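You operate a simulated robot arm through the tools that you are given. There is no shell and no other tool. Be economical: measure what you need, move in short steps, check, and stop when the job is done.

Carry out the task below with a simulated robot arm. There is one attempt and no reset: what you move stays moved.

TASK
Set the length gauge to about 112 mm, clamp it and lay tube 72 in its cradle.
Fine: 2 mm either way; blue star knob at HELD; leave the gauge switched on.
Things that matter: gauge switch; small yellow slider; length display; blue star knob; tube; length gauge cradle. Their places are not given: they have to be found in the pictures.

It is judged by the outcome, as a careful person would: the job done as asked, and still so three seconds after it is handed in. It fails if anything else is knocked over, pushed out of place, dropped, spilled or broken.

THE ROBOT
A 6-joint arm with a two-finger parallel gripper, fixed in place. Base frame: the origin is at the foot of the arm, x ahead of it, y to its left, z up; the work surface is at about z = 15. Lengths are in mm, angles in degrees, forces in N, time in s.
With the tool pointing down near the work surface it reaches from about 160 to 400 mm from the base axis. Its first joint turns from -66.0 to 66.0 degrees. Payload 1.57 kg.
Tool frame: the origin (TCP) lies between the finger pads and is the grasp point; the fingertips stand 30 mm ahead of it; z points along the fingers, y is the line along which they close. The gripper opens to 80 mm. The fingers are 17 mm wide and 12 mm thick; the gripper's body (40 by 82 mm) begins 80 mm behind the TCP.
Orientation is told as [roll, pitch, yaw] about the base's x, y, z axes, in that order, counted from this pose: with the fingers straight down and closing along the base's y, the tool's x points along the base's -x, its y along +y and its z along -z.

THE INTERFACE
- The arm moves only by the tool nudge_tool. Its argument "plan" is a list of rows, each a list of 7 numbers: the shift along the tool's x, y, z in mm, then the turn, a rotation vector about the tool's x, y, z in degrees, then the finger opening in mm, from 0 to 80. In form: [[dx, dy, dz, rx, ry, rz, fingers], ...]. A call has 1 to 10 rows; each row is the pose to reach, as a shift and turn from the pose commanded when the call began, along the tool's axes at that moment. A row lasts 0.2 s, in which the tool goes at most 50 mm and 8.6 degrees; a call with a longer step from one row to the next is refused whole, and so is a gripper value outside its range. A pose out of reach is approached as far as the arm can. The call stops where the force on the tool passes 70 N (or 10 N more than at its start, if that is more) or the arm is blocked; 0.2 s more then pass. The fingers move at their own pace (about 153 mm/s each) and stop on an object; they squeeze with about 29 N. The grip force told is the motor's: it shows also when the fingers shut on nothing. Time passes only in rows, and 0.2 s behind the last, so rows that repeat a pose let the fingers close. It gives the time, the measured TCP pose, the force on the tool (base axes), the opening and the grip force at its end, in the units of the frame above (readings bear some noise).
- Cameras (640 x 400 px; columns grow to the right, rows downward): "scene" is fixed at [62.9, -343.4, 417.6]; the picture's right is [0.67, -0.74, 0.00], its down [-0.46, -0.42, -0.78] and it looks along [0.58, 0.52, -0.62] (base axes); focal length 216 px, centre (320, 200). "wrist" rides on the gripper at [-32, 0, -78] in the tool frame; the picture's right is [0.00, -1.00, 0.00], its down [0.97, 0.00, -0.24] and it looks along [0.24, 0.00, 0.97] (tool axes); focal length 218 px, centre (320, 200).
- snapshot(camera): a new picture of that camera. No time passes.
- pixel_to_xyz(camera, pixels): for up to 12 pixels [column, row] of the newest picture of that camera ("zoom" is the newest enlarged one), the place [x, y, z] in the base frame of the surface seen there, good to about 2 mm. No time passes.
- inspect(camera, box): a new picture of the part [left, top, right, bottom] of that camera's present view, enlarged. No time passes.
- close_job(): hands the job in; it is judged then, once.

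Work in short steps. Measure before you move; look again where a grasp or a placing could have gone wrong, and mend it. You have 80 turns and 34 pictures in all, the two below and enlarged ones among them. Open the gripper and draw the arm clear of the work before you hand the job in, unless the task says otherwise; then end with one line.

The tools are called after ">>>" as a command line: name --pt "numbers of a row" for each row, then --argument value for the rest, lists and objects as JSON in quotes. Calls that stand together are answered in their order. nudge_tool: Moves the arm, as the interface text tells. Its arguments: {"type":"object","properties":{"plan":{"type":"array","items":{"type":"array","items":{"type":"number"}}}},"required":["plan"]} The other tools are called the same way: snapshot (camera) takes a picture; pixel_to_xyz (camera, pixels) gives the place of the surface under pixels of a picture; inspect (camera, box) takes an enlarged picture of a part of a camera's view; close_job () hands the job in.

At the start:

```text
clock: 0.0
tcp_pos: [222.7, 52.1, 293.6]
tool_rot: [0.0, 0.0, -0.1]
force: [0.0, 0.1, 0.7]
grip_width: 79.9
grasp_force: 0.1
```

scene: 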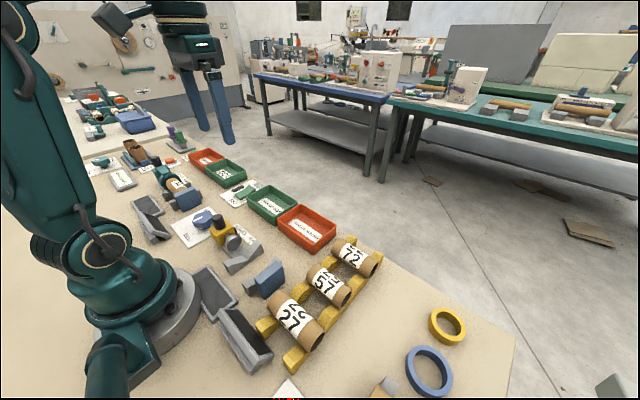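
wrist: 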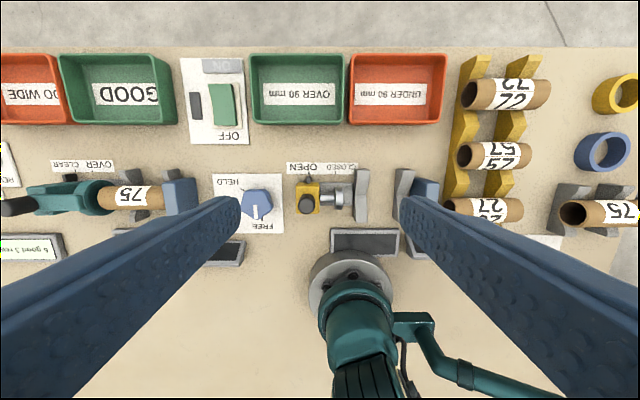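

The wrist picture shows the gauge area around (210-440, 160-240). I enlarge it along with the scene's view of it.

>>> inspect --camera "wrist" --box '[170, 50, 450, 270]'

>>> inspect --camera "scene" --box '[80, 130, 400, 380]'

>>> inspect --camera "wrist" --box '[0, 140, 260, 300]'

```text
1.82 times, centred on (310, 160) of wrist
```

zoom: 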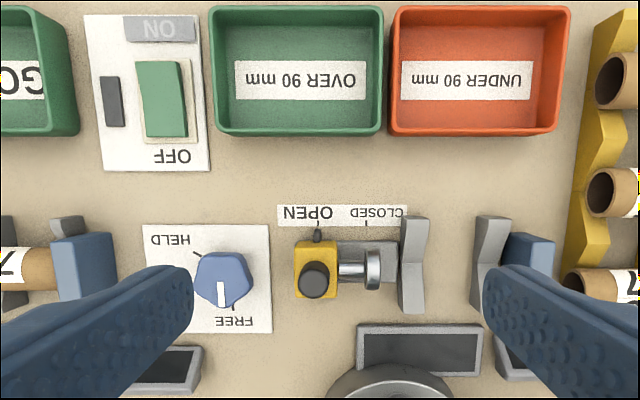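

```text
1.60 times, centred on (240, 255) of scene
```

zoom: 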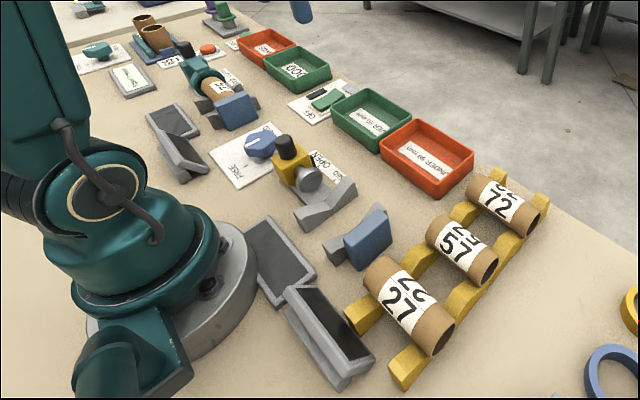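

```text
2.46 times, centred on (130, 220) of wrist
```

zoom: 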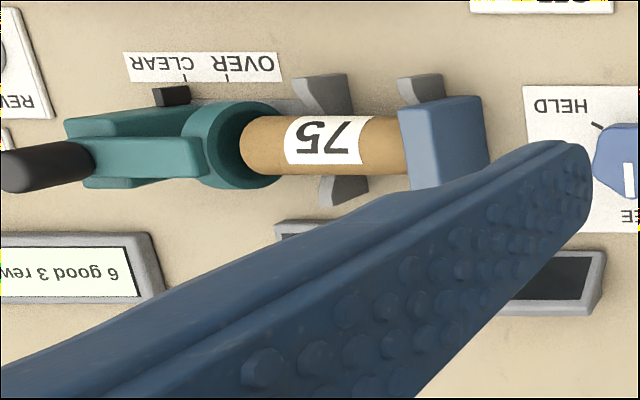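

I locate the relevant parts with the newest wrist and scene pictures.

>>> pixel_to_xyz --camera "wrist" --pixels '[[222, 105], [222, 90], [222, 120], [196, 105], [258, 205], [254, 213], [312, 195], [307, 203], [345, 198], [360, 195], [405, 195], [425, 195]]'

>>> pixel_to_xyz --camera "scene" --pixels '[[352, 256], [336, 248], [371, 264], [352, 244], [203, 217], [222, 222], [233, 240], [245, 255], [265, 278], [216, 292], [245, 340], [244, 193]]'

>>> pixel_to_xyz --camera "wrist" --pixels '[[365, 240], [415, 240], [222, 252], [470, 92], [540, 90], [502, 90], [476, 72], [470, 110], [515, 125], [462, 125], [180, 192], [130, 196]]'

```text
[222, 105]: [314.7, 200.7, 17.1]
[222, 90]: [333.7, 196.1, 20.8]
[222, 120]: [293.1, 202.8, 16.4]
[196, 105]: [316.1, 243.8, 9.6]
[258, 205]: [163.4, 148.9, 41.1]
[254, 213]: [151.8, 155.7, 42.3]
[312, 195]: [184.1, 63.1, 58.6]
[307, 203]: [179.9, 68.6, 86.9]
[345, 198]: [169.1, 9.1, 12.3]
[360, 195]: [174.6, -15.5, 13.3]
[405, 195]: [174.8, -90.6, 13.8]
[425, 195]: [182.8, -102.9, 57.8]
```

```text
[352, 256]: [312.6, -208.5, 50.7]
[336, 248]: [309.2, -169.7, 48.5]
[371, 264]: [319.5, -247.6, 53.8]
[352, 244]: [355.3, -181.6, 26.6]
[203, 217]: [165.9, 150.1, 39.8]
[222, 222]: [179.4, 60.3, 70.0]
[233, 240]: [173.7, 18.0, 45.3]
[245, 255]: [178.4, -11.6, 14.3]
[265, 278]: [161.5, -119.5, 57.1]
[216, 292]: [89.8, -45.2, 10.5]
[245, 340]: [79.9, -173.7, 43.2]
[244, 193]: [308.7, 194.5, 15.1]
```

```text
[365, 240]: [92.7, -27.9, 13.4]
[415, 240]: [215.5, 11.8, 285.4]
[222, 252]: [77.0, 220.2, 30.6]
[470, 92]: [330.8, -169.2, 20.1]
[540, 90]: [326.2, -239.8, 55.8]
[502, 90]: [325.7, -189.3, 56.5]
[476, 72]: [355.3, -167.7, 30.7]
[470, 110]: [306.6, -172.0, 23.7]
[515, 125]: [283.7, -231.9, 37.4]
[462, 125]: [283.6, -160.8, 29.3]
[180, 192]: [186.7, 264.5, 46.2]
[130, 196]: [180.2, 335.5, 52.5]
```

Gauge: slider near (180,63), anvil near y 15, cradle V's near y -12/-90, blue stop y -105, knob (162,150), switch (315,200). I move over toward the switch with fingers closed to look closer.

>>> nudge_tool --pt "-10 30 20 0 0 0 80" --pt "-20 60 40 0 0 0 40" --pt "-30 90 60 0 0 0 0" --pt "-40 120 80 0 0 0 0" --pt "-50 148 100 0 0 0 0" --pt "-50 148 100 0 0 0 0"

>>> inspect --camera "wrist" --box '[200, 40, 520, 240]'

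>>> inspect --camera "scene" --box '[240, 220, 400, 360]'

```text
clock: 1.4
tcp_pos: [271.4, 202.4, 193.4]
tool_rot: [0.0, 0.0, -0.1]
force: [-0.7, 0.0, 0.9]
grip_width: 0.1
grasp_force: 21.6
```

```text
2.00 times, centred on (360, 140) of wrist
```

zoom: 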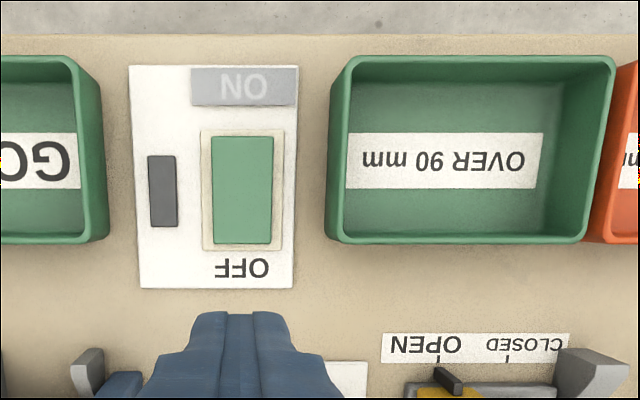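

```text
2.86 times, centred on (320, 290) of scene
```

zoom: 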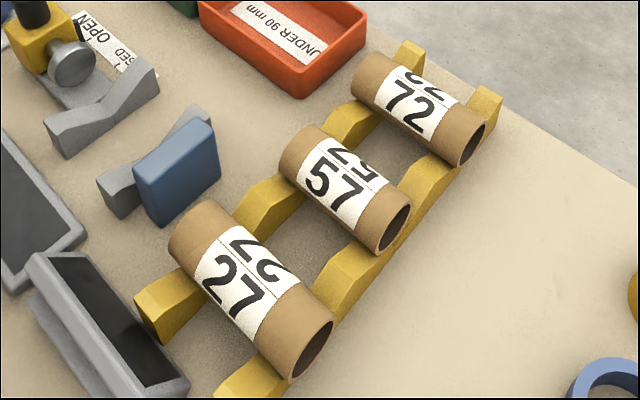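

Tube 72 is the far one on the rack. Now I measure the switch rocker's profile.

>>> snapshot --camera "wrist"

>>> pixel_to_xyz --camera "zoom" --pixels '[[300, 365]]'

>>> pixel_to_xyz --camera "wrist" --pixels '[[321, 112], [321, 125], [321, 135], [321, 145], [321, 158], [321, 82], [281, 135], [305, 135], [335, 135], [275, 160]]'

```text
26 pictures are left
```

wrist: 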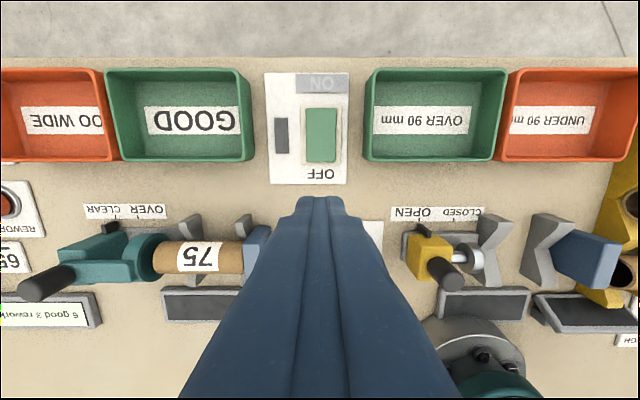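

```text
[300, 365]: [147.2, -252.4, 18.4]
```

```text
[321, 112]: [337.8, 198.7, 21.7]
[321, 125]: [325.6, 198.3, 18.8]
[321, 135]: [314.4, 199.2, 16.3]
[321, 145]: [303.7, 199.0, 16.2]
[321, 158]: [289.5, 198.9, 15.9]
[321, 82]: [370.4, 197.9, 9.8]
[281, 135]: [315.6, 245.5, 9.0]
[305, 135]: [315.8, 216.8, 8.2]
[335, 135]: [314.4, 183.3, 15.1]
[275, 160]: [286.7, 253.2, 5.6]
```

The rocker's ON end (x~336) stands proud at z~22, so it is OFF. I go above that end and then press down gently.

>>> nudge_tool --pt "-30 -2 25 0 0 0 0" --pt "-63 -3 50 0 0 0 0" --pt "-63 -3 90 0 0 0 0" --pt "-63 -3 125 0 0 0 0" --pt "-63 -3 135 0 0 0 0" --pt "-63 -3 141 0 0 0 0" --pt "-63 -3 145 0 0 0 0" --pt "-63 -3 148 0 0 0 0"

```text
clock: 3.2
tcp_pos: [336.1, 198.5, 48.0]
tool_rot: [0.1, -0.1, 0.1]
force: [-11.6, -4.6, 42.6]
grip_width: 0.2
grasp_force: 21.6
```

42 N of contact at tip z≈18. I lift and look whether it flipped.

>>> nudge_tool --pt "0 0 -30 0 0 0 0" --pt "30 -20 -70 0 0 0 0" --pt "60 -40 -100 0 0 0 0" --pt "90 -60 -130 0 0 0 0" --pt "110 -80 -160 0 0 0 0"

>>> snapshot --camera "wrist"

```text
refused: row 2 steps farther than a row can; nothing moved
```

```text
25 pictures are left
```

wrist: 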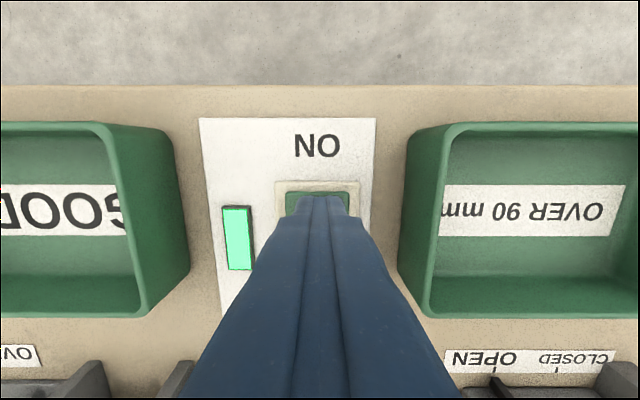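

The lamp is lit and ON uncovered: switch is on. I rise and move back so that the knob, slider and displays are in view.

>>> nudge_tool --pt "0 0 -30 0 0 0 0" --pt "15 -20 -70 0 0 0 0" --pt "30 -40 -110 0 0 0 0" --pt "50 -60 -150 0 0 0 0" --pt "80 -90 -175 0 0 0 0" --pt "110 -110 -205 0 0 0 0" --pt "130 -110 -235 0 0 0 0" --pt "130 -110 -235 0 0 0 0"

>>> snapshot --camera "wrist"

>>> inspect --camera "scene" --box '[140, 170, 340, 380]'

```text
clock: 5.0
tcp_pos: [203.6, 88.2, 279.1]
tool_rot: [0.1, 0.0, -0.1]
force: [0.2, 0.4, -0.3]
grip_width: 0.1
grasp_force: 21.5
```

```text
24 pictures are left
```

wrist: 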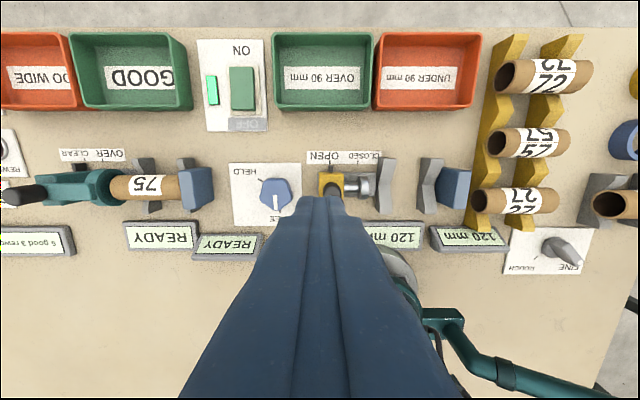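

```text
1.90 times, centred on (240, 275) of scene
```

zoom: 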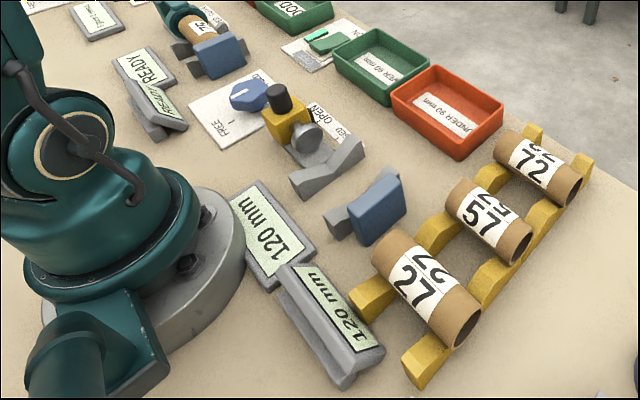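

Switch is on, displays read 120 mm. I measure the slider post and knob more finely.

>>> nudge_tool --pt "0 -30 0 0 0 0 0" --pt "10 -70 20 0 0 0 0" --pt "20 -110 50 0 0 0 0" --pt "20 -110 50 0 0 0 0"

>>> inspect --camera "wrist" --box '[100, 100, 340, 250]'

>>> inspect --camera "scene" --box '[180, 190, 280, 260]'

```text
refused: row 3 steps farther than a row can; nothing moved
```

```text
2.67 times, centred on (220, 175) of wrist
```

zoom: 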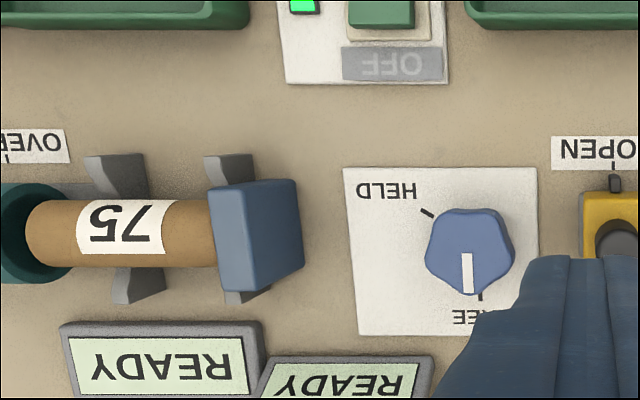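

```text
5.71 times, centred on (230, 225) of scene
```

zoom: 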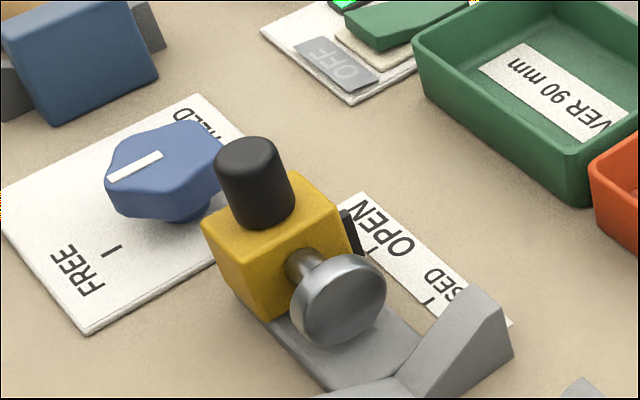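

>>> pixel_to_xyz --camera "zoom" --pixels '[[248, 150], [225, 190], [288, 190], [250, 205], [230, 240], [320, 205], [350, 300], [320, 330], [165, 155], [110, 180], [110, 252], [430, 325]]'

>>> pixel_to_xyz --camera "wrist" --pixels '[[260, 180], [280, 211], [277, 190], [277, 202], [262, 191], [290, 191], [331, 180], [322, 185], [344, 185]]'

```text
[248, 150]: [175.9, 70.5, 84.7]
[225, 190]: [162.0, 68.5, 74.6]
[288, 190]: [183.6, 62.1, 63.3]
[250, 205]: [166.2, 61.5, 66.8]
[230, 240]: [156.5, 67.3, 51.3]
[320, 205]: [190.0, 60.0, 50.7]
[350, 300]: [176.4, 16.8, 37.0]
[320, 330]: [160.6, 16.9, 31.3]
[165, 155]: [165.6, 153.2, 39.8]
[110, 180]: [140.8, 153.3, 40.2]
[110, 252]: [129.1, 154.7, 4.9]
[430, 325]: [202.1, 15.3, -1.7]
```

```text
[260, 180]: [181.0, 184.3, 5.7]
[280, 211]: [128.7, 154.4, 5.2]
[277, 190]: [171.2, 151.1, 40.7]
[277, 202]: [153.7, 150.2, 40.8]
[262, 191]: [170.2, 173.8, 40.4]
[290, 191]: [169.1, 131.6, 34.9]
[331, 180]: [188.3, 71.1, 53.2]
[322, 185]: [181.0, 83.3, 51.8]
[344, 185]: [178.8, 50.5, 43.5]
```

Post centre is about (175,69), top z≈87. I descend over it with the fingers open to 50, stopping just above block top.

>>> nudge_tool --pt "10 -6 20 0 0 0 50" --pt "29 -19 50 0 0 0 50" --pt "29 -19 90 0 0 0 50" --pt "29 -19 130 0 0 0 50" --pt "29 -19 160 0 0 0 50" --pt "29 -19 187 0 0 0 50" --pt "29 -19 187 0 0 0 50"

>>> inspect --camera "scene" --box '[180, 190, 280, 260]'

```text
clock: 6.6
tcp_pos: [175.8, 69.6, 92.0]
tool_rot: [0.0, 0.0, 0.1]
force: [0.0, 0.6, 0.5]
grip_width: 49.8
grasp_force: 0.1
```

```text
5.71 times, centred on (230, 225) of scene
```

zoom: 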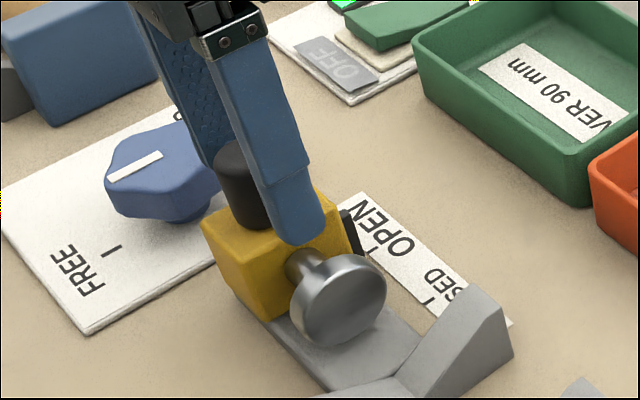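

The fingers straddle the post. I close and then check the display.

>>> nudge_tool --pt "0 0 0 0 0 0 30" --pt "0 0 0 0 0 0 5" --pt "0 0 0 0 0 0 5"

>>> inspect --camera "scene" --box '[180, 190, 300, 380]'

```text
clock: 7.4
tcp_pos: [174.8, 69.1, 92.2]
tool_rot: [-0.1, 0.0, 0.1]
force: [1.6, 1.4, -7.9]
grip_width: 23.2
grasp_force: 35.5
```

```text
2.11 times, centred on (240, 285) of scene
```

zoom: 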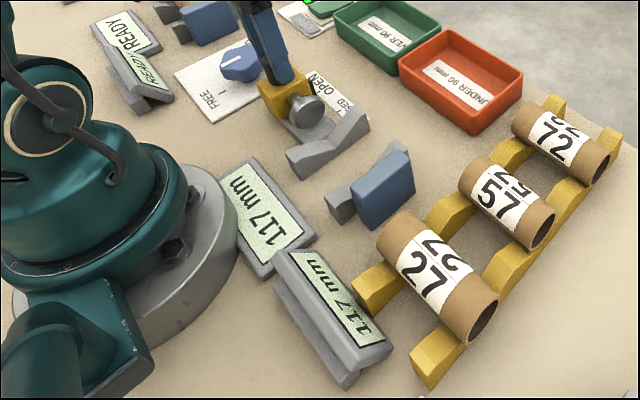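

It reads 117 mm after gripping, so it follows 1:1. I move the post 5 mm toward -y.

>>> nudge_tool --pt "0 -2 0 0 0 0 5" --pt "0 -4 0 0 0 0 5" --pt "0 -5 0 0 0 0 5" --pt "0 -5 0 0 0 0 5"

>>> inspect --camera "scene" --box '[200, 250, 300, 380]'

```text
clock: 8.4
tcp_pos: [175.6, 63.5, 91.8]
tool_rot: [0.0, 0.2, -0.2]
force: [-8.5, 0.6, -13.3]
grip_width: 23.5
grasp_force: 36.0
```

```text
3.08 times, centred on (250, 315) of scene
```

zoom: 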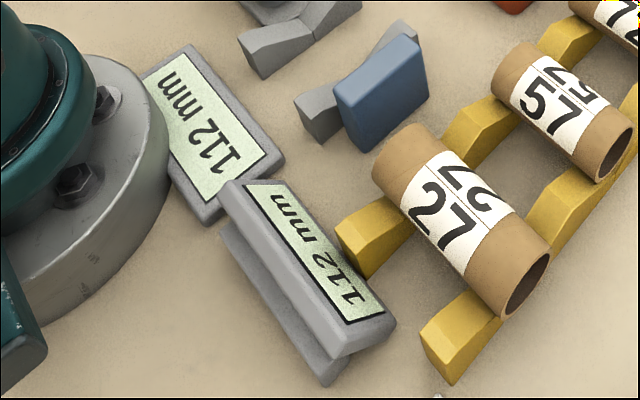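

Display reads 112 mm. I open gently, rise straight up and check the reading and the knob.

>>> nudge_tool --pt "0 0 0 0 0 0 45" --pt "0 0 0 0 0 0 45" --pt "0 0 -40 0 0 0 45" --pt "0 30 -75 0 0 -8 60" --pt "0 60 -75 0 0 -16 60" --pt "14 87 -75 0 0 -24 60" --pt "14 87 -75 0 0 -32 60" --pt "14 87 -75 0 0 -40 60" --pt "14 87 -75 0 0 -48 60" --pt "14 87 -75 0 0 -56 60"

>>> snapshot --camera "scene"

>>> snapshot --camera "wrist"

```text
clock: 10.6
tcp_pos: [163.0, 151.8, 168.0]
tool_rot: [0.0, -0.1, 56.3]
force: [-0.2, -0.1, 0.0]
grip_width: 59.6
grasp_force: 0.1
```

```text
17 pictures are left
```

scene: 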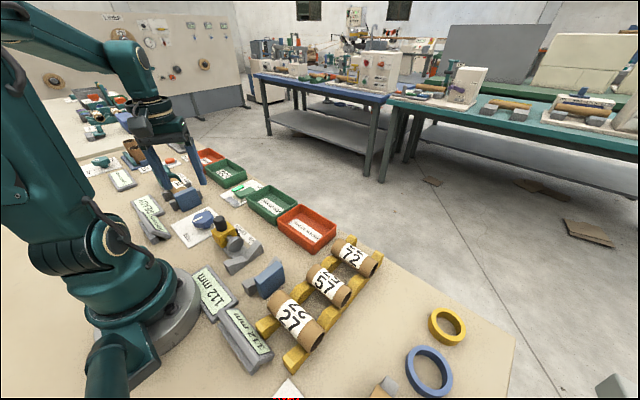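

```text
16 pictures are left
```

wrist: 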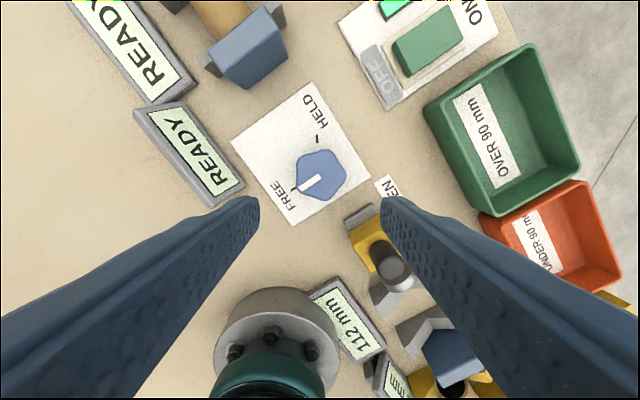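

Still 112 mm. I measure the knob centre, ticks and the READY display's near edge.

>>> pixel_to_xyz --camera "wrist" --pixels '[[321, 151], [345, 172], [298, 172], [332, 197], [322, 175], [316, 139], [294, 190], [243, 183], [225, 195], [303, 196], [320, 178]]'

```text
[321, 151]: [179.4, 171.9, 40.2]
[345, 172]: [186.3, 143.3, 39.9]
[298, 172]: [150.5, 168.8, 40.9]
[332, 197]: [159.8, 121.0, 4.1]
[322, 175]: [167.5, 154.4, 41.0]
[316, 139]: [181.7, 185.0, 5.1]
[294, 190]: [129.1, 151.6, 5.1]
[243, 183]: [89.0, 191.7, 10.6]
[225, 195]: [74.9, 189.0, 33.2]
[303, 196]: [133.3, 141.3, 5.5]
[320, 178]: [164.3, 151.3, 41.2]
```

Knob is a pentagon centred about (164.5,152.5); HELD is 120° clockwise (from above) of FREE. I lower at yaw 54 (pads on a flat and its opposite vertex) and close.

>>> nudge_tool --pt "-1.3 -3.3 35 0 0 2.3 66" --pt "-1.3 -3.3 70 0 0 2.3 66" --pt "-1.3 -3.3 95 0 0 2.3 66" --pt "-1.3 -3.3 115 0 0 2.3 66" --pt "-1.3 -3.3 115 0 0 2.3 66" --pt "-1.3 -3.3 115 0 0 2.3 40" --pt "-1.3 -3.3 115 0 0 2.3 30" --pt "-1.3 -3.3 115 0 0 2.3 30"

```text
clock: 12.4
tcp_pos: [166.3, 150.6, 52.6]
tool_rot: [-0.1, 0.0, 53.6]
force: [-18.0, 18.3, -9.8]
grip_width: 52.1
grasp_force: 11.8
```

Only the +y-side finger bears (18/18 N sideways), so I shift ~3 mm along tool +y while closing.

>>> nudge_tool --pt "0 1.5 0 0 0 0 30" --pt "0 3 0 0 0 0 30" --pt "0 3 0 0 0 0 30"

```text
clock: 13.2
tcp_pos: [163.5, 151.9, 53.5]
tool_rot: [0.0, 0.1, 53.7]
force: [-14.9, 10.2, -8.0]
grip_width: 46.7
grasp_force: 9.1
```

>>> nudge_tool --pt "0 1.5 0 0 0 0 30" --pt "0 2 0 0 0 0 30" --pt "0 2 0 0 0 0 30"

>>> inspect --camera "wrist" --box '[180, 80, 460, 260]'

```text
clock: 14.0
tcp_pos: [162.6, 150.7, 53.5]
tool_rot: [-0.1, 0.1, 53.8]
force: [-2.5, -17.1, 33.5]
grip_width: 44.6
grasp_force: 45.5
```

```text
2.22 times, centred on (320, 170) of wrist
```

zoom: 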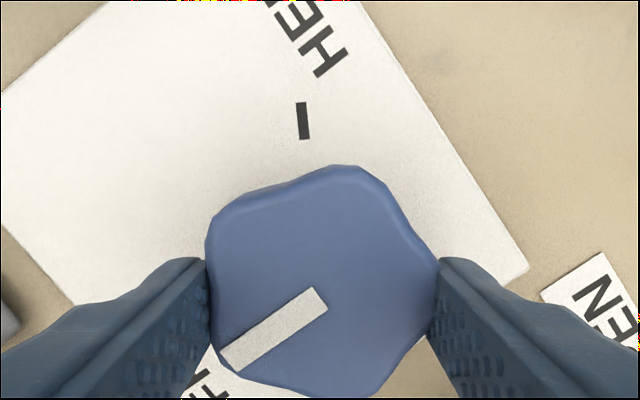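

Firm grip (44.6 mm, pads on flat and vertex). I turn clockwise in small steps, first 40°.

>>> nudge_tool --pt "0.2 0 0 0 0 8 30" --pt "0.5 0.1 0 0 0 16 30" --pt "0.8 0.2 0 0 0 24 30" --pt "1.1 0.3 0 0 0 32 30" --pt "1.3 0.5 0 0 0 40 30"

>>> inspect --camera "wrist" --box '[180, 80, 460, 260]'

```text
clock: 15.2
tcp_pos: [161.8, 154.2, 52.0]
tool_rot: [0.3, -0.2, 13.5]
force: [12.1, 14.3, -28.0]
grip_width: 44.3
grasp_force: 44.4
```

```text
2.22 times, centred on (320, 170) of wrist
```

zoom: 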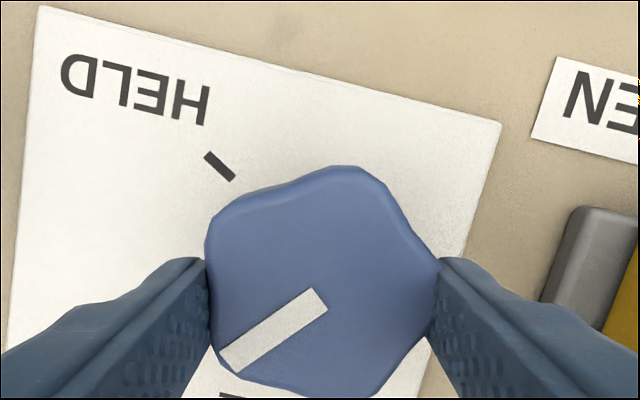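

It follows exactly. I continue the remaining 80°, easing the sideways load a little.

>>> nudge_tool --pt "-0.7 0.6 0 0 0 8 30" --pt "-1 1 0 0 0 16 30" --pt "-1 1 0 0 0 24 30" --pt "-1 1 0 0 0 32 30" --pt "-1 1 0 0 0 40 30" --pt "-1 1 0 0 0 48 30" --pt "-1 1 0 0 0 56 30" --pt "-1 1 0 0 0 64 30" --pt "-1 1 0 0 0 72 30" --pt "-1 1 0 0 0 80 30"

>>> snapshot --camera "wrist"

```text
clock: 17.4
tcp_pos: [164.1, 156.3, 52.8]
tool_rot: [0.6, 0.3, -66.3]
force: [4.0, 29.7, -4.1]
grip_width: 44.5
grasp_force: 45.2
```

```text
13 pictures are left
```

wrist: 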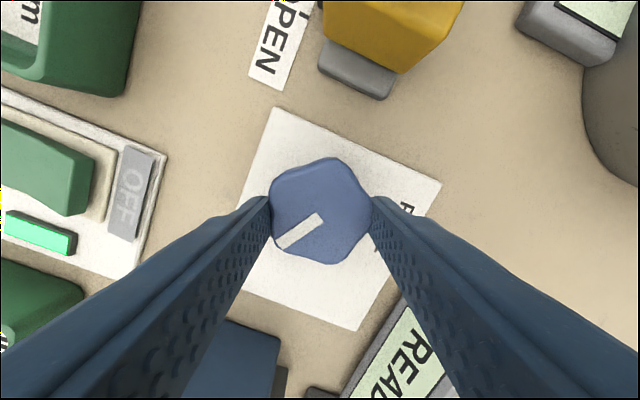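

The knob has turned 120°. I open, rise, and turn the wrist back to check pointer and display.

>>> nudge_tool --pt "0 0 0 0 0 0 66" --pt "0 0 0 0 0 0 66" --pt "0 0 -30 0 0 0 66" --pt "0 0 -65 0 0 -8 66" --pt "0 0 -100 0 0 -16 66" --pt "0 0 -130 0 0 -24 66" --pt "0 0 -150 0 0 -32 66" --pt "0 0 -150 0 0 -40 66" --pt "0 0 -150 0 0 -48 66" --pt "0 0 -150 0 0 -56 66"

>>> snapshot --camera "wrist"

>>> inspect --camera "scene" --box '[160, 180, 320, 380]'

```text
clock: 19.6
tcp_pos: [161.0, 154.6, 201.3]
tool_rot: [0.0, 0.0, -10.1]
force: [-1.2, 0.5, -0.6]
grip_width: 66.0
grasp_force: 0.0
```

```text
12 pictures are left
```

wrist: 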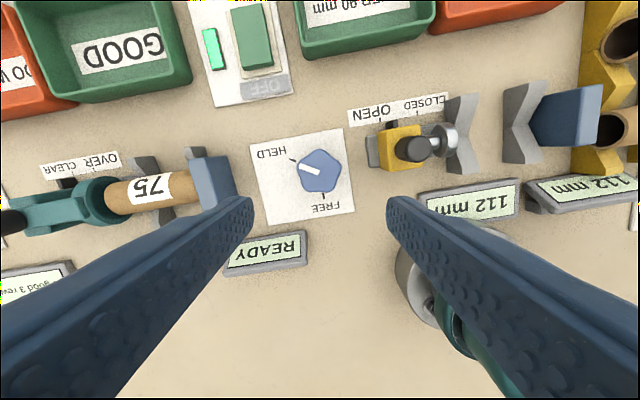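

```text
2.00 times, centred on (240, 280) of scene
```

zoom: 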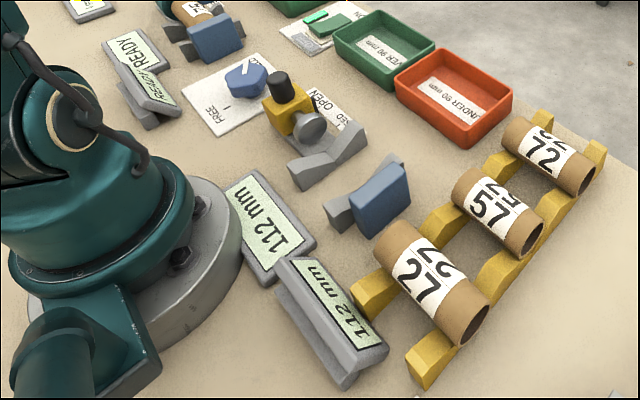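

Knob points to HELD and display still 112 mm. Now I travel to above tube 72, turning to yaw -90 so the fingers close across the tube.

>>> nudge_tool --pt "-18.7 -31.2 -3 0 0 8 66" --pt "-37.4 -62.4 -6 0 0 16 66" --pt "-56 -93.6 -9 0 0 24 66" --pt "-74.8 -124.8 -12 0 0 32 66" --pt "-93.5 -156 -15 0 0 40 66" --pt "-112 -187 -18 0 0 48 66" --pt "-131 -218 -21 0 0 56 66" --pt "-150 -250 -24 0 0 64 66" --pt "-168 -281 -27 0 0 72 66" --pt "-187 -312 -30 0 0 80 66"

>>> snapshot --camera "wrist"

```text
clock: 21.8
tcp_pos: [290.7, -186.9, 234.4]
tool_rot: [-0.1, 0.1, -90.4]
force: [-0.4, -0.3, 0.6]
grip_width: 65.9
grasp_force: 0.1
```

```text
10 pictures are left
```

wrist: 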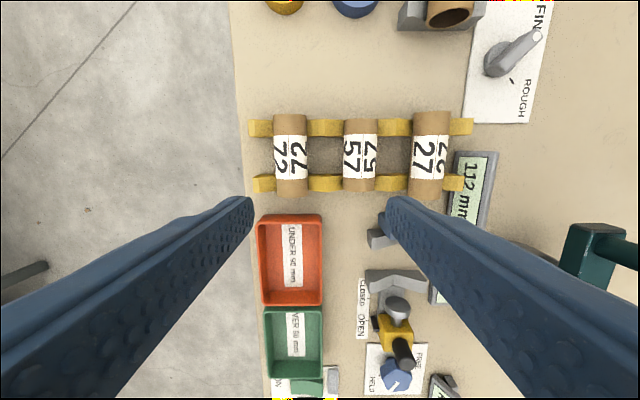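

>>> pixel_to_xyz --camera "wrist" --pixels '[[290, 117], [290, 192], [290, 155], [277, 155], [304, 155], [346, 155], [290, 183], [328, 183], [328, 127], [264, 183], [365, 275], [430, 283]]'

>>> inspect --camera "scene" --box '[210, 220, 310, 310]'

```text
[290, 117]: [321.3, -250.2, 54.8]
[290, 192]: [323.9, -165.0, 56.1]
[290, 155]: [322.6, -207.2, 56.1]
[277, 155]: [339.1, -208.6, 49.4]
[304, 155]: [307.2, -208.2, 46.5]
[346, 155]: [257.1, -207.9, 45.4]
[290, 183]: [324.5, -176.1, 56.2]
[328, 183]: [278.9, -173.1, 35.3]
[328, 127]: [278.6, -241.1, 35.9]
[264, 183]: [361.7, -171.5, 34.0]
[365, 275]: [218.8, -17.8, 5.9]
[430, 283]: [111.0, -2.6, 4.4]
```

```text
4.44 times, centred on (260, 265) of scene
```

zoom: 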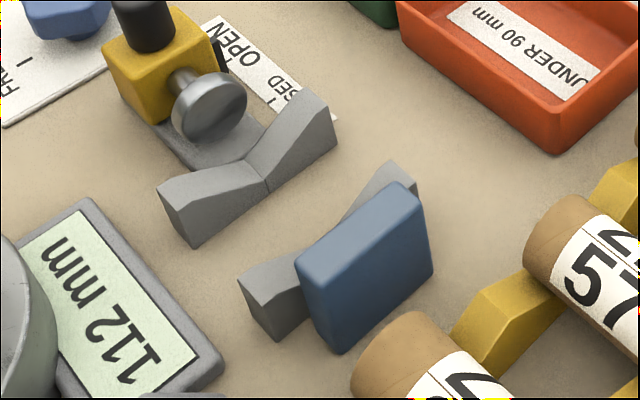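

Tube 72: axis x≈323, y from -251 to -164 (centre -207), top z 56. I measure the cradle.

>>> pixel_to_xyz --camera "zoom" --pixels '[[265, 180], [190, 190], [310, 110], [330, 135], [275, 190], [205, 105], [270, 285], [395, 180], [345, 250], [315, 270], [405, 190], [255, 310]]'

>>> pixel_to_xyz --camera "wrist" --pixels '[[395, 268], [395, 278], [395, 290], [400, 300], [395, 318], [380, 235], [370, 238], [384, 215], [384, 230], [375, 280], [415, 280]]'

```text
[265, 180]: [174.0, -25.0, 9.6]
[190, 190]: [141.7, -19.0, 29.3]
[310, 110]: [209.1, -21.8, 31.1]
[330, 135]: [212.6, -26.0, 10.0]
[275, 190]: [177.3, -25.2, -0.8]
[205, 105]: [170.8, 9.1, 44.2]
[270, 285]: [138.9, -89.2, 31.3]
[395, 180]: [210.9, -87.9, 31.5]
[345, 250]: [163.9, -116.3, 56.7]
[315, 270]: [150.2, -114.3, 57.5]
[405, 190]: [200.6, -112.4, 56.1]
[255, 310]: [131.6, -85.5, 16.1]
```

```text
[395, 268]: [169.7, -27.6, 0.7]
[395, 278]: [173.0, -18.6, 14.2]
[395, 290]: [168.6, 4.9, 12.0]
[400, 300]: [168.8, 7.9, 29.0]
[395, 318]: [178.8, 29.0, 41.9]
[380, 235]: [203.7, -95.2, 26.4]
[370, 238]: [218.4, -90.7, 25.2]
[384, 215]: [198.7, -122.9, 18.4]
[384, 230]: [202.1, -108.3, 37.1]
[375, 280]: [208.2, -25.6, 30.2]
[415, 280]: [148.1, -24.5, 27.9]
```

Cradle V: axis x≈174.5, bottom z≈11; stop face y≈-104, anvil face y≈8, so I will aim tube centre at y≈-52. Now I descend on tube 72 with opening 56 and close.

>>> nudge_tool --pt "-10 16 30 0 0 -0.4 56" --pt "-20 32.3 65 0 0 -0.4 56" --pt "-20 32.3 105 0 0 -0.4 56" --pt "-20 32.3 140 0 0 -0.4 56" --pt "-20 32.3 165 0 0 -0.4 56" --pt "-20 32.3 180 0 0 -0.4 56" --pt "-20 32.3 180 0 0 -0.4 56"

>>> snapshot --camera "wrist"

```text
clock: 23.4
tcp_pos: [324.1, -206.5, 52.4]
tool_rot: [-0.1, 0.0, -89.9]
force: [0.0, -0.1, 0.4]
grip_width: 56.0
grasp_force: 0.1
```

```text
8 pictures are left
```

wrist: 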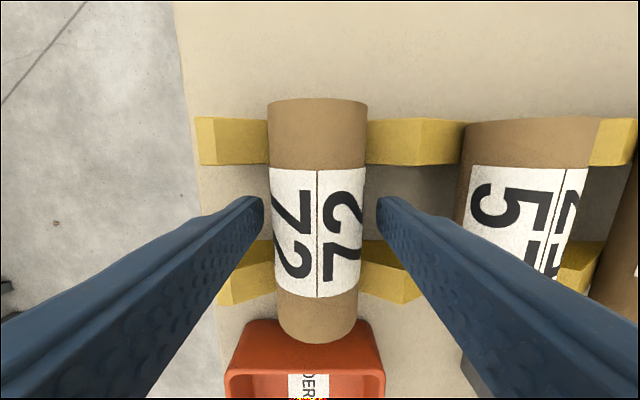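

Tube is centred between the fingers. I close and lift a little.

>>> nudge_tool --pt "0 0 0 0 0 0 40" --pt "0 0 0 0 0 0 25" --pt "0 0 0 0 0 0 25" --pt "0 0 -15 0 0 0 25" --pt "0 0 -45 0 0 0 25" --pt "0 0 -85 0 0 0 25" --pt "0 0 -85 0 0 0 25"

>>> snapshot --camera "wrist"

```text
clock: 25.0
tcp_pos: [323.3, -208.7, 136.7]
tool_rot: [0.0, 0.0, -89.8]
force: [-0.3, 0.2, -0.8]
grip_width: 24.9
grasp_force: 0.1
```

```text
7 pictures are left
```

wrist: 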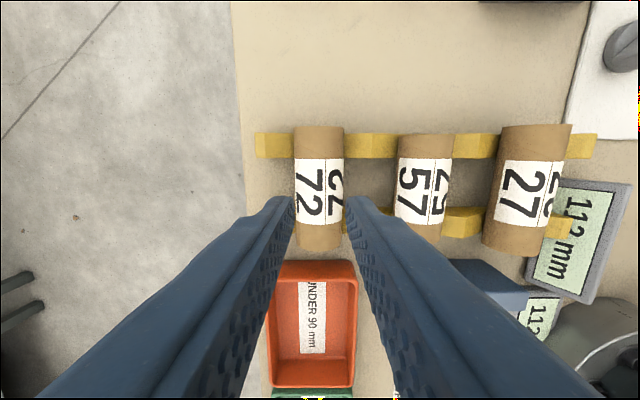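

The fingers reached 25 mm empty and the tube is still in the rack: the grip slid off. I measure the tube again.

>>> pixel_to_xyz --camera "wrist" --pixels '[[319, 130], [319, 240], [319, 180], [305, 180], [299, 180], [335, 180], [341, 180], [299, 145], [341, 145], [347, 150], [290, 150], [425, 180]]'

```text
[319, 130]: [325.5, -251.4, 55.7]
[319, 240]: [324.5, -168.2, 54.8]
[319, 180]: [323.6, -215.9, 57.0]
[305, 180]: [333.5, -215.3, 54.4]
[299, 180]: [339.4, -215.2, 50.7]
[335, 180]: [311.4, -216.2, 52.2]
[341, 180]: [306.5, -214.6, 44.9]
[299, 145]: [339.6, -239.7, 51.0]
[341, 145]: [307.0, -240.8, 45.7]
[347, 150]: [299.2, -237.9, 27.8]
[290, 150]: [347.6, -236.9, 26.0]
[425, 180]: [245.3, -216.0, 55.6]
```

Tube unchanged (diameter ~35, axis x 323, z 39). I go down deeper (TCP z≈45) and close without lifting to read the grip.

>>> nudge_tool --pt "0 0 0 0 0 0 56" --pt "0 0 30 0 0 0 56" --pt "0 0 60 0 0 0 56" --pt "0 0 80 0 0 0 56" --pt "0 0 92 0 0 0 56" --pt "0 0 92 0 0 0 45" --pt "0 0 92 0 0 0 30" --pt "0 0 92 0 0 0 20" --pt "0 0 92 0 0 0 20"

```text
clock: 27.0
tcp_pos: [323.3, -205.3, 44.4]
tool_rot: [0.1, 0.0, -89.9]
force: [-0.3, -0.6, 0.1]
grip_width: 37.3
grasp_force: 29.5
```

Gripped at 37.3 mm with 29.5 N. I lift slowly.

>>> nudge_tool --pt "0 0 -2 0 0 0 20" --pt "0 0 -5 0 0 0 20" --pt "0 0 -9 0 0 0 20" --pt "0 0 -14 0 0 0 20" --pt "0 0 -20 0 0 0 20"

```text
clock: 28.2
tcp_pos: [322.2, -205.5, 66.9]
tool_rot: [-0.1, 0.0, -90.0]
force: [0.1, 0.7, 0.3]
grip_width: 37.4
grasp_force: 29.1
```

Grip holds at 37.4. I raise further at moderate speed and look.

>>> nudge_tool --pt "0 0 -8 0 0 0 20" --pt "0 0 -18 0 0 0 20" --pt "0 0 -30 0 0 0 20" --pt "0 0 -42 0 0 0 20" --pt "0 0 -54 0 0 0 20" --pt "0 0 -64 0 0 0 20" --pt "0 0 -70 0 0 0 20"

>>> snapshot --camera "wrist"

```text
clock: 29.8
tcp_pos: [322.5, -206.3, 135.4]
tool_rot: [-0.1, -0.1, -90.0]
force: [0.5, -0.8, -0.3]
grip_width: 37.1
grasp_force: 28.5
```

```text
6 pictures are left
```

wrist: 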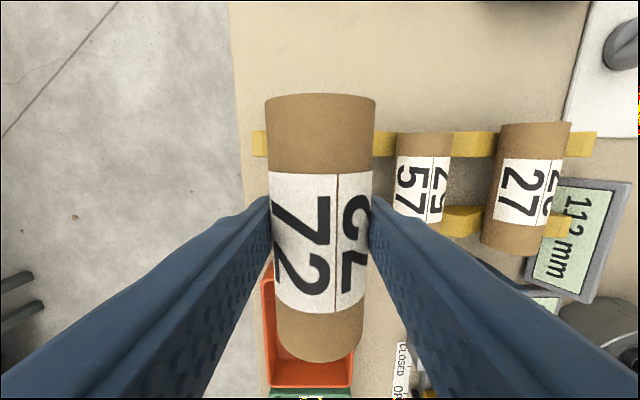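

Tube 72 is securely held. I carry it at this height to above the cradle (174.5, -51).

>>> nudge_tool --pt "10 -9 0 0 0 0 20" --pt "27 -25 0 0 0 0 20" --pt "45 -43 0 0 0 0 20" --pt "65 -62 0 0 0 0 20" --pt "85 -81 0 0 0 0 20" --pt "105 -100 0 0 0 0 20" --pt "125 -119 0 0 0 0 20" --pt "143 -136 0 0 0 0 20" --pt "152 -145 0 0 0 0 20" --pt "155 -148 0 0 0 0 20"

>>> snapshot --camera "wrist"

```text
clock: 32.0
tcp_pos: [175.1, -52.0, 134.4]
tool_rot: [-0.1, 0.0, -89.8]
force: [0.7, -0.3, 0.7]
grip_width: 37.1
grasp_force: 29.1
```

```text
5 pictures are left
```

wrist: 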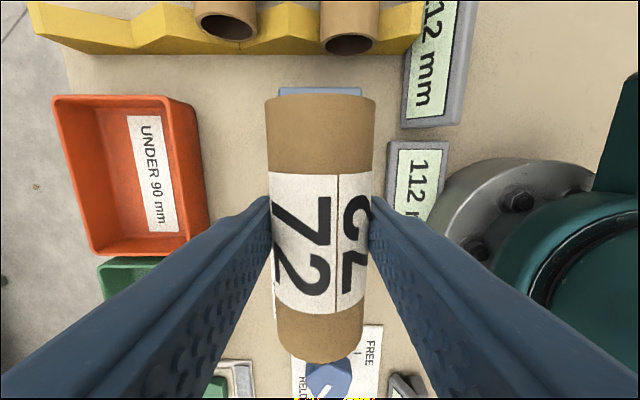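

I check the tube's ends against the stop.

>>> pixel_to_xyz --camera "wrist" --pixels '[[320, 98], [320, 350], [320, 180], [290, 91], [350, 91], [320, 91]]'

>>> inspect --camera "scene" --box '[180, 170, 320, 290]'

```text
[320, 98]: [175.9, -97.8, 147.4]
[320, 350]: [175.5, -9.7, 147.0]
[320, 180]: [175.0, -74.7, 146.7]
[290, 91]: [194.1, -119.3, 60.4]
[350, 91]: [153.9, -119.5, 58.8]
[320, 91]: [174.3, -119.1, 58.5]
```

```text
3.33 times, centred on (250, 230) of scene
```

zoom: 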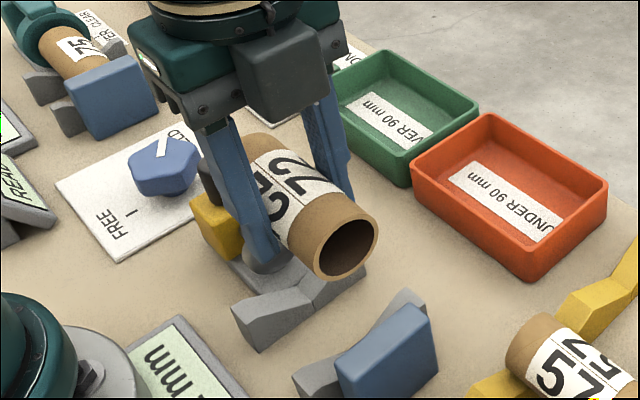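

Tube spans y -98..-9; I shift +3 mm in y and lower to TCP z≈45, then check force.

>>> nudge_tool --pt "3 -0.5 10 0 0 0 20" --pt "3 -0.5 25 0 0 0 20" --pt "3 -0.5 42 0 0 0 20" --pt "3 -0.5 58 0 0 0 20" --pt "3 -0.5 72 0 0 0 20" --pt "3 -0.5 82 0 0 0 20" --pt "3 -0.5 88 0 0 0 20" --pt "3 -0.5 90 0 0 0 20"

```text
clock: 33.8
tcp_pos: [172.6, -47.5, 46.1]
tool_rot: [0.0, 0.0, -89.8]
force: [-1.0, 0.7, 0.2]
grip_width: 37.5
grasp_force: 28.8
```

>>> nudge_tool --pt "0 0 1.5 0 0 0 20" --pt "0 0 3 0 0 0 20" --pt "0 0 4.5 0 0 0 20" --pt "0 0 4.5 0 0 0 20"

>>> inspect --camera "scene" --box '[190, 200, 310, 300]'

```text
clock: 34.8
tcp_pos: [174.6, -48.7, 42.0]
tool_rot: [0.2, 0.0, -89.9]
force: [4.2, -1.7, 23.3]
grip_width: 37.2
grasp_force: 28.6
```

```text
4.00 times, centred on (250, 250) of scene
```

zoom: 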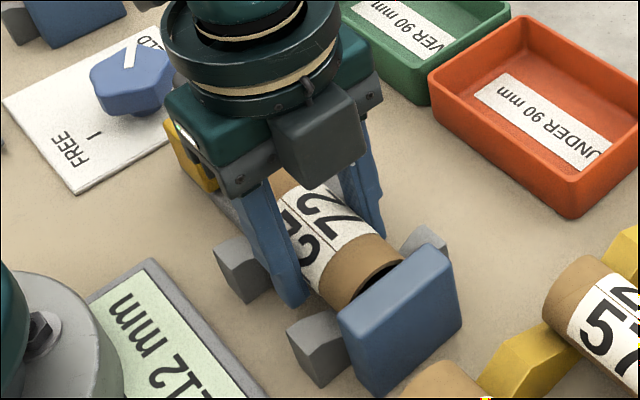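

23 N up: the tube is seated in the V's. I back off a hair, open, and rise straight up.

>>> nudge_tool --pt "0 0 -1 0 0 0 20" --pt "0 0 -1 0 0 0 45" --pt "0 0 -1 0 0 0 56" --pt "0 0 -1 0 0 0 56" --pt "0 0 -20 0 0 0 56" --pt "0 0 -50 0 0 0 56" --pt "0 0 -90 0 0 0 56" --pt "0 0 -130 0 0 0 56" --pt "0 0 -170 0 0 0 56" --pt "0 0 -170 0 0 0 56"

>>> snapshot --camera "wrist"

>>> inspect --camera "scene" --box '[160, 170, 360, 380]'

```text
clock: 37.0
tcp_pos: [174.7, -49.0, 213.0]
tool_rot: [-0.1, 0.0, -89.9]
force: [-0.1, -0.4, 0.0]
grip_width: 55.9
grasp_force: 0.1
```

```text
2 pictures are left
```

wrist: 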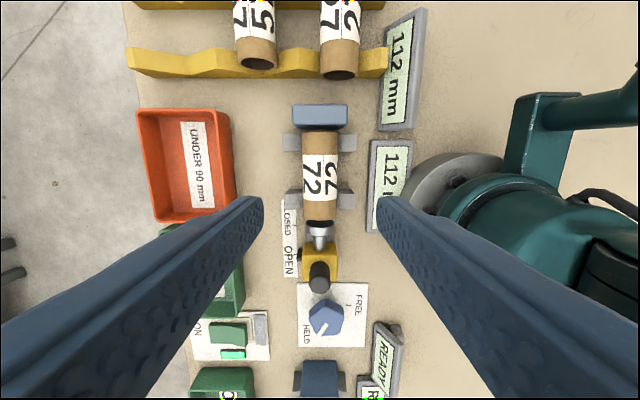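

```text
1.90 times, centred on (260, 275) of scene
```

zoom: 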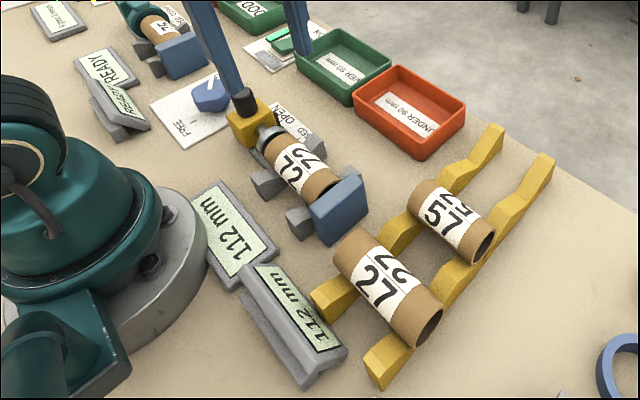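

Display 112 mm, knob at HELD, lamp lit, tube 72 in the cradle. I check that the tube lies level between stop and anvil.

>>> pixel_to_xyz --camera "wrist" --pixels '[[320, 135], [320, 150], [319, 205], [319, 217], [320, 124], [320, 128]]'

```text
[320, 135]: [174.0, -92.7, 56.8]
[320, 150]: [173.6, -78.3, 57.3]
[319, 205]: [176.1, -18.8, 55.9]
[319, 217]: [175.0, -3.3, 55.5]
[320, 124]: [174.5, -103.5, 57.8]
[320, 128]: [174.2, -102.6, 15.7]
```

The tube is level, at y ≈ -95 to -4, resting on both V's, and the arm is clear with the gripper open. I hand the job in.

>>> close_job

```text
The job is handed in.
```

The length gauge is switched on and reads 112 mm, the blue star knob is at HELD, and tube 72 lies level in the cradle. My first grip on the tube slipped off in the rack without moving it, and the second held.
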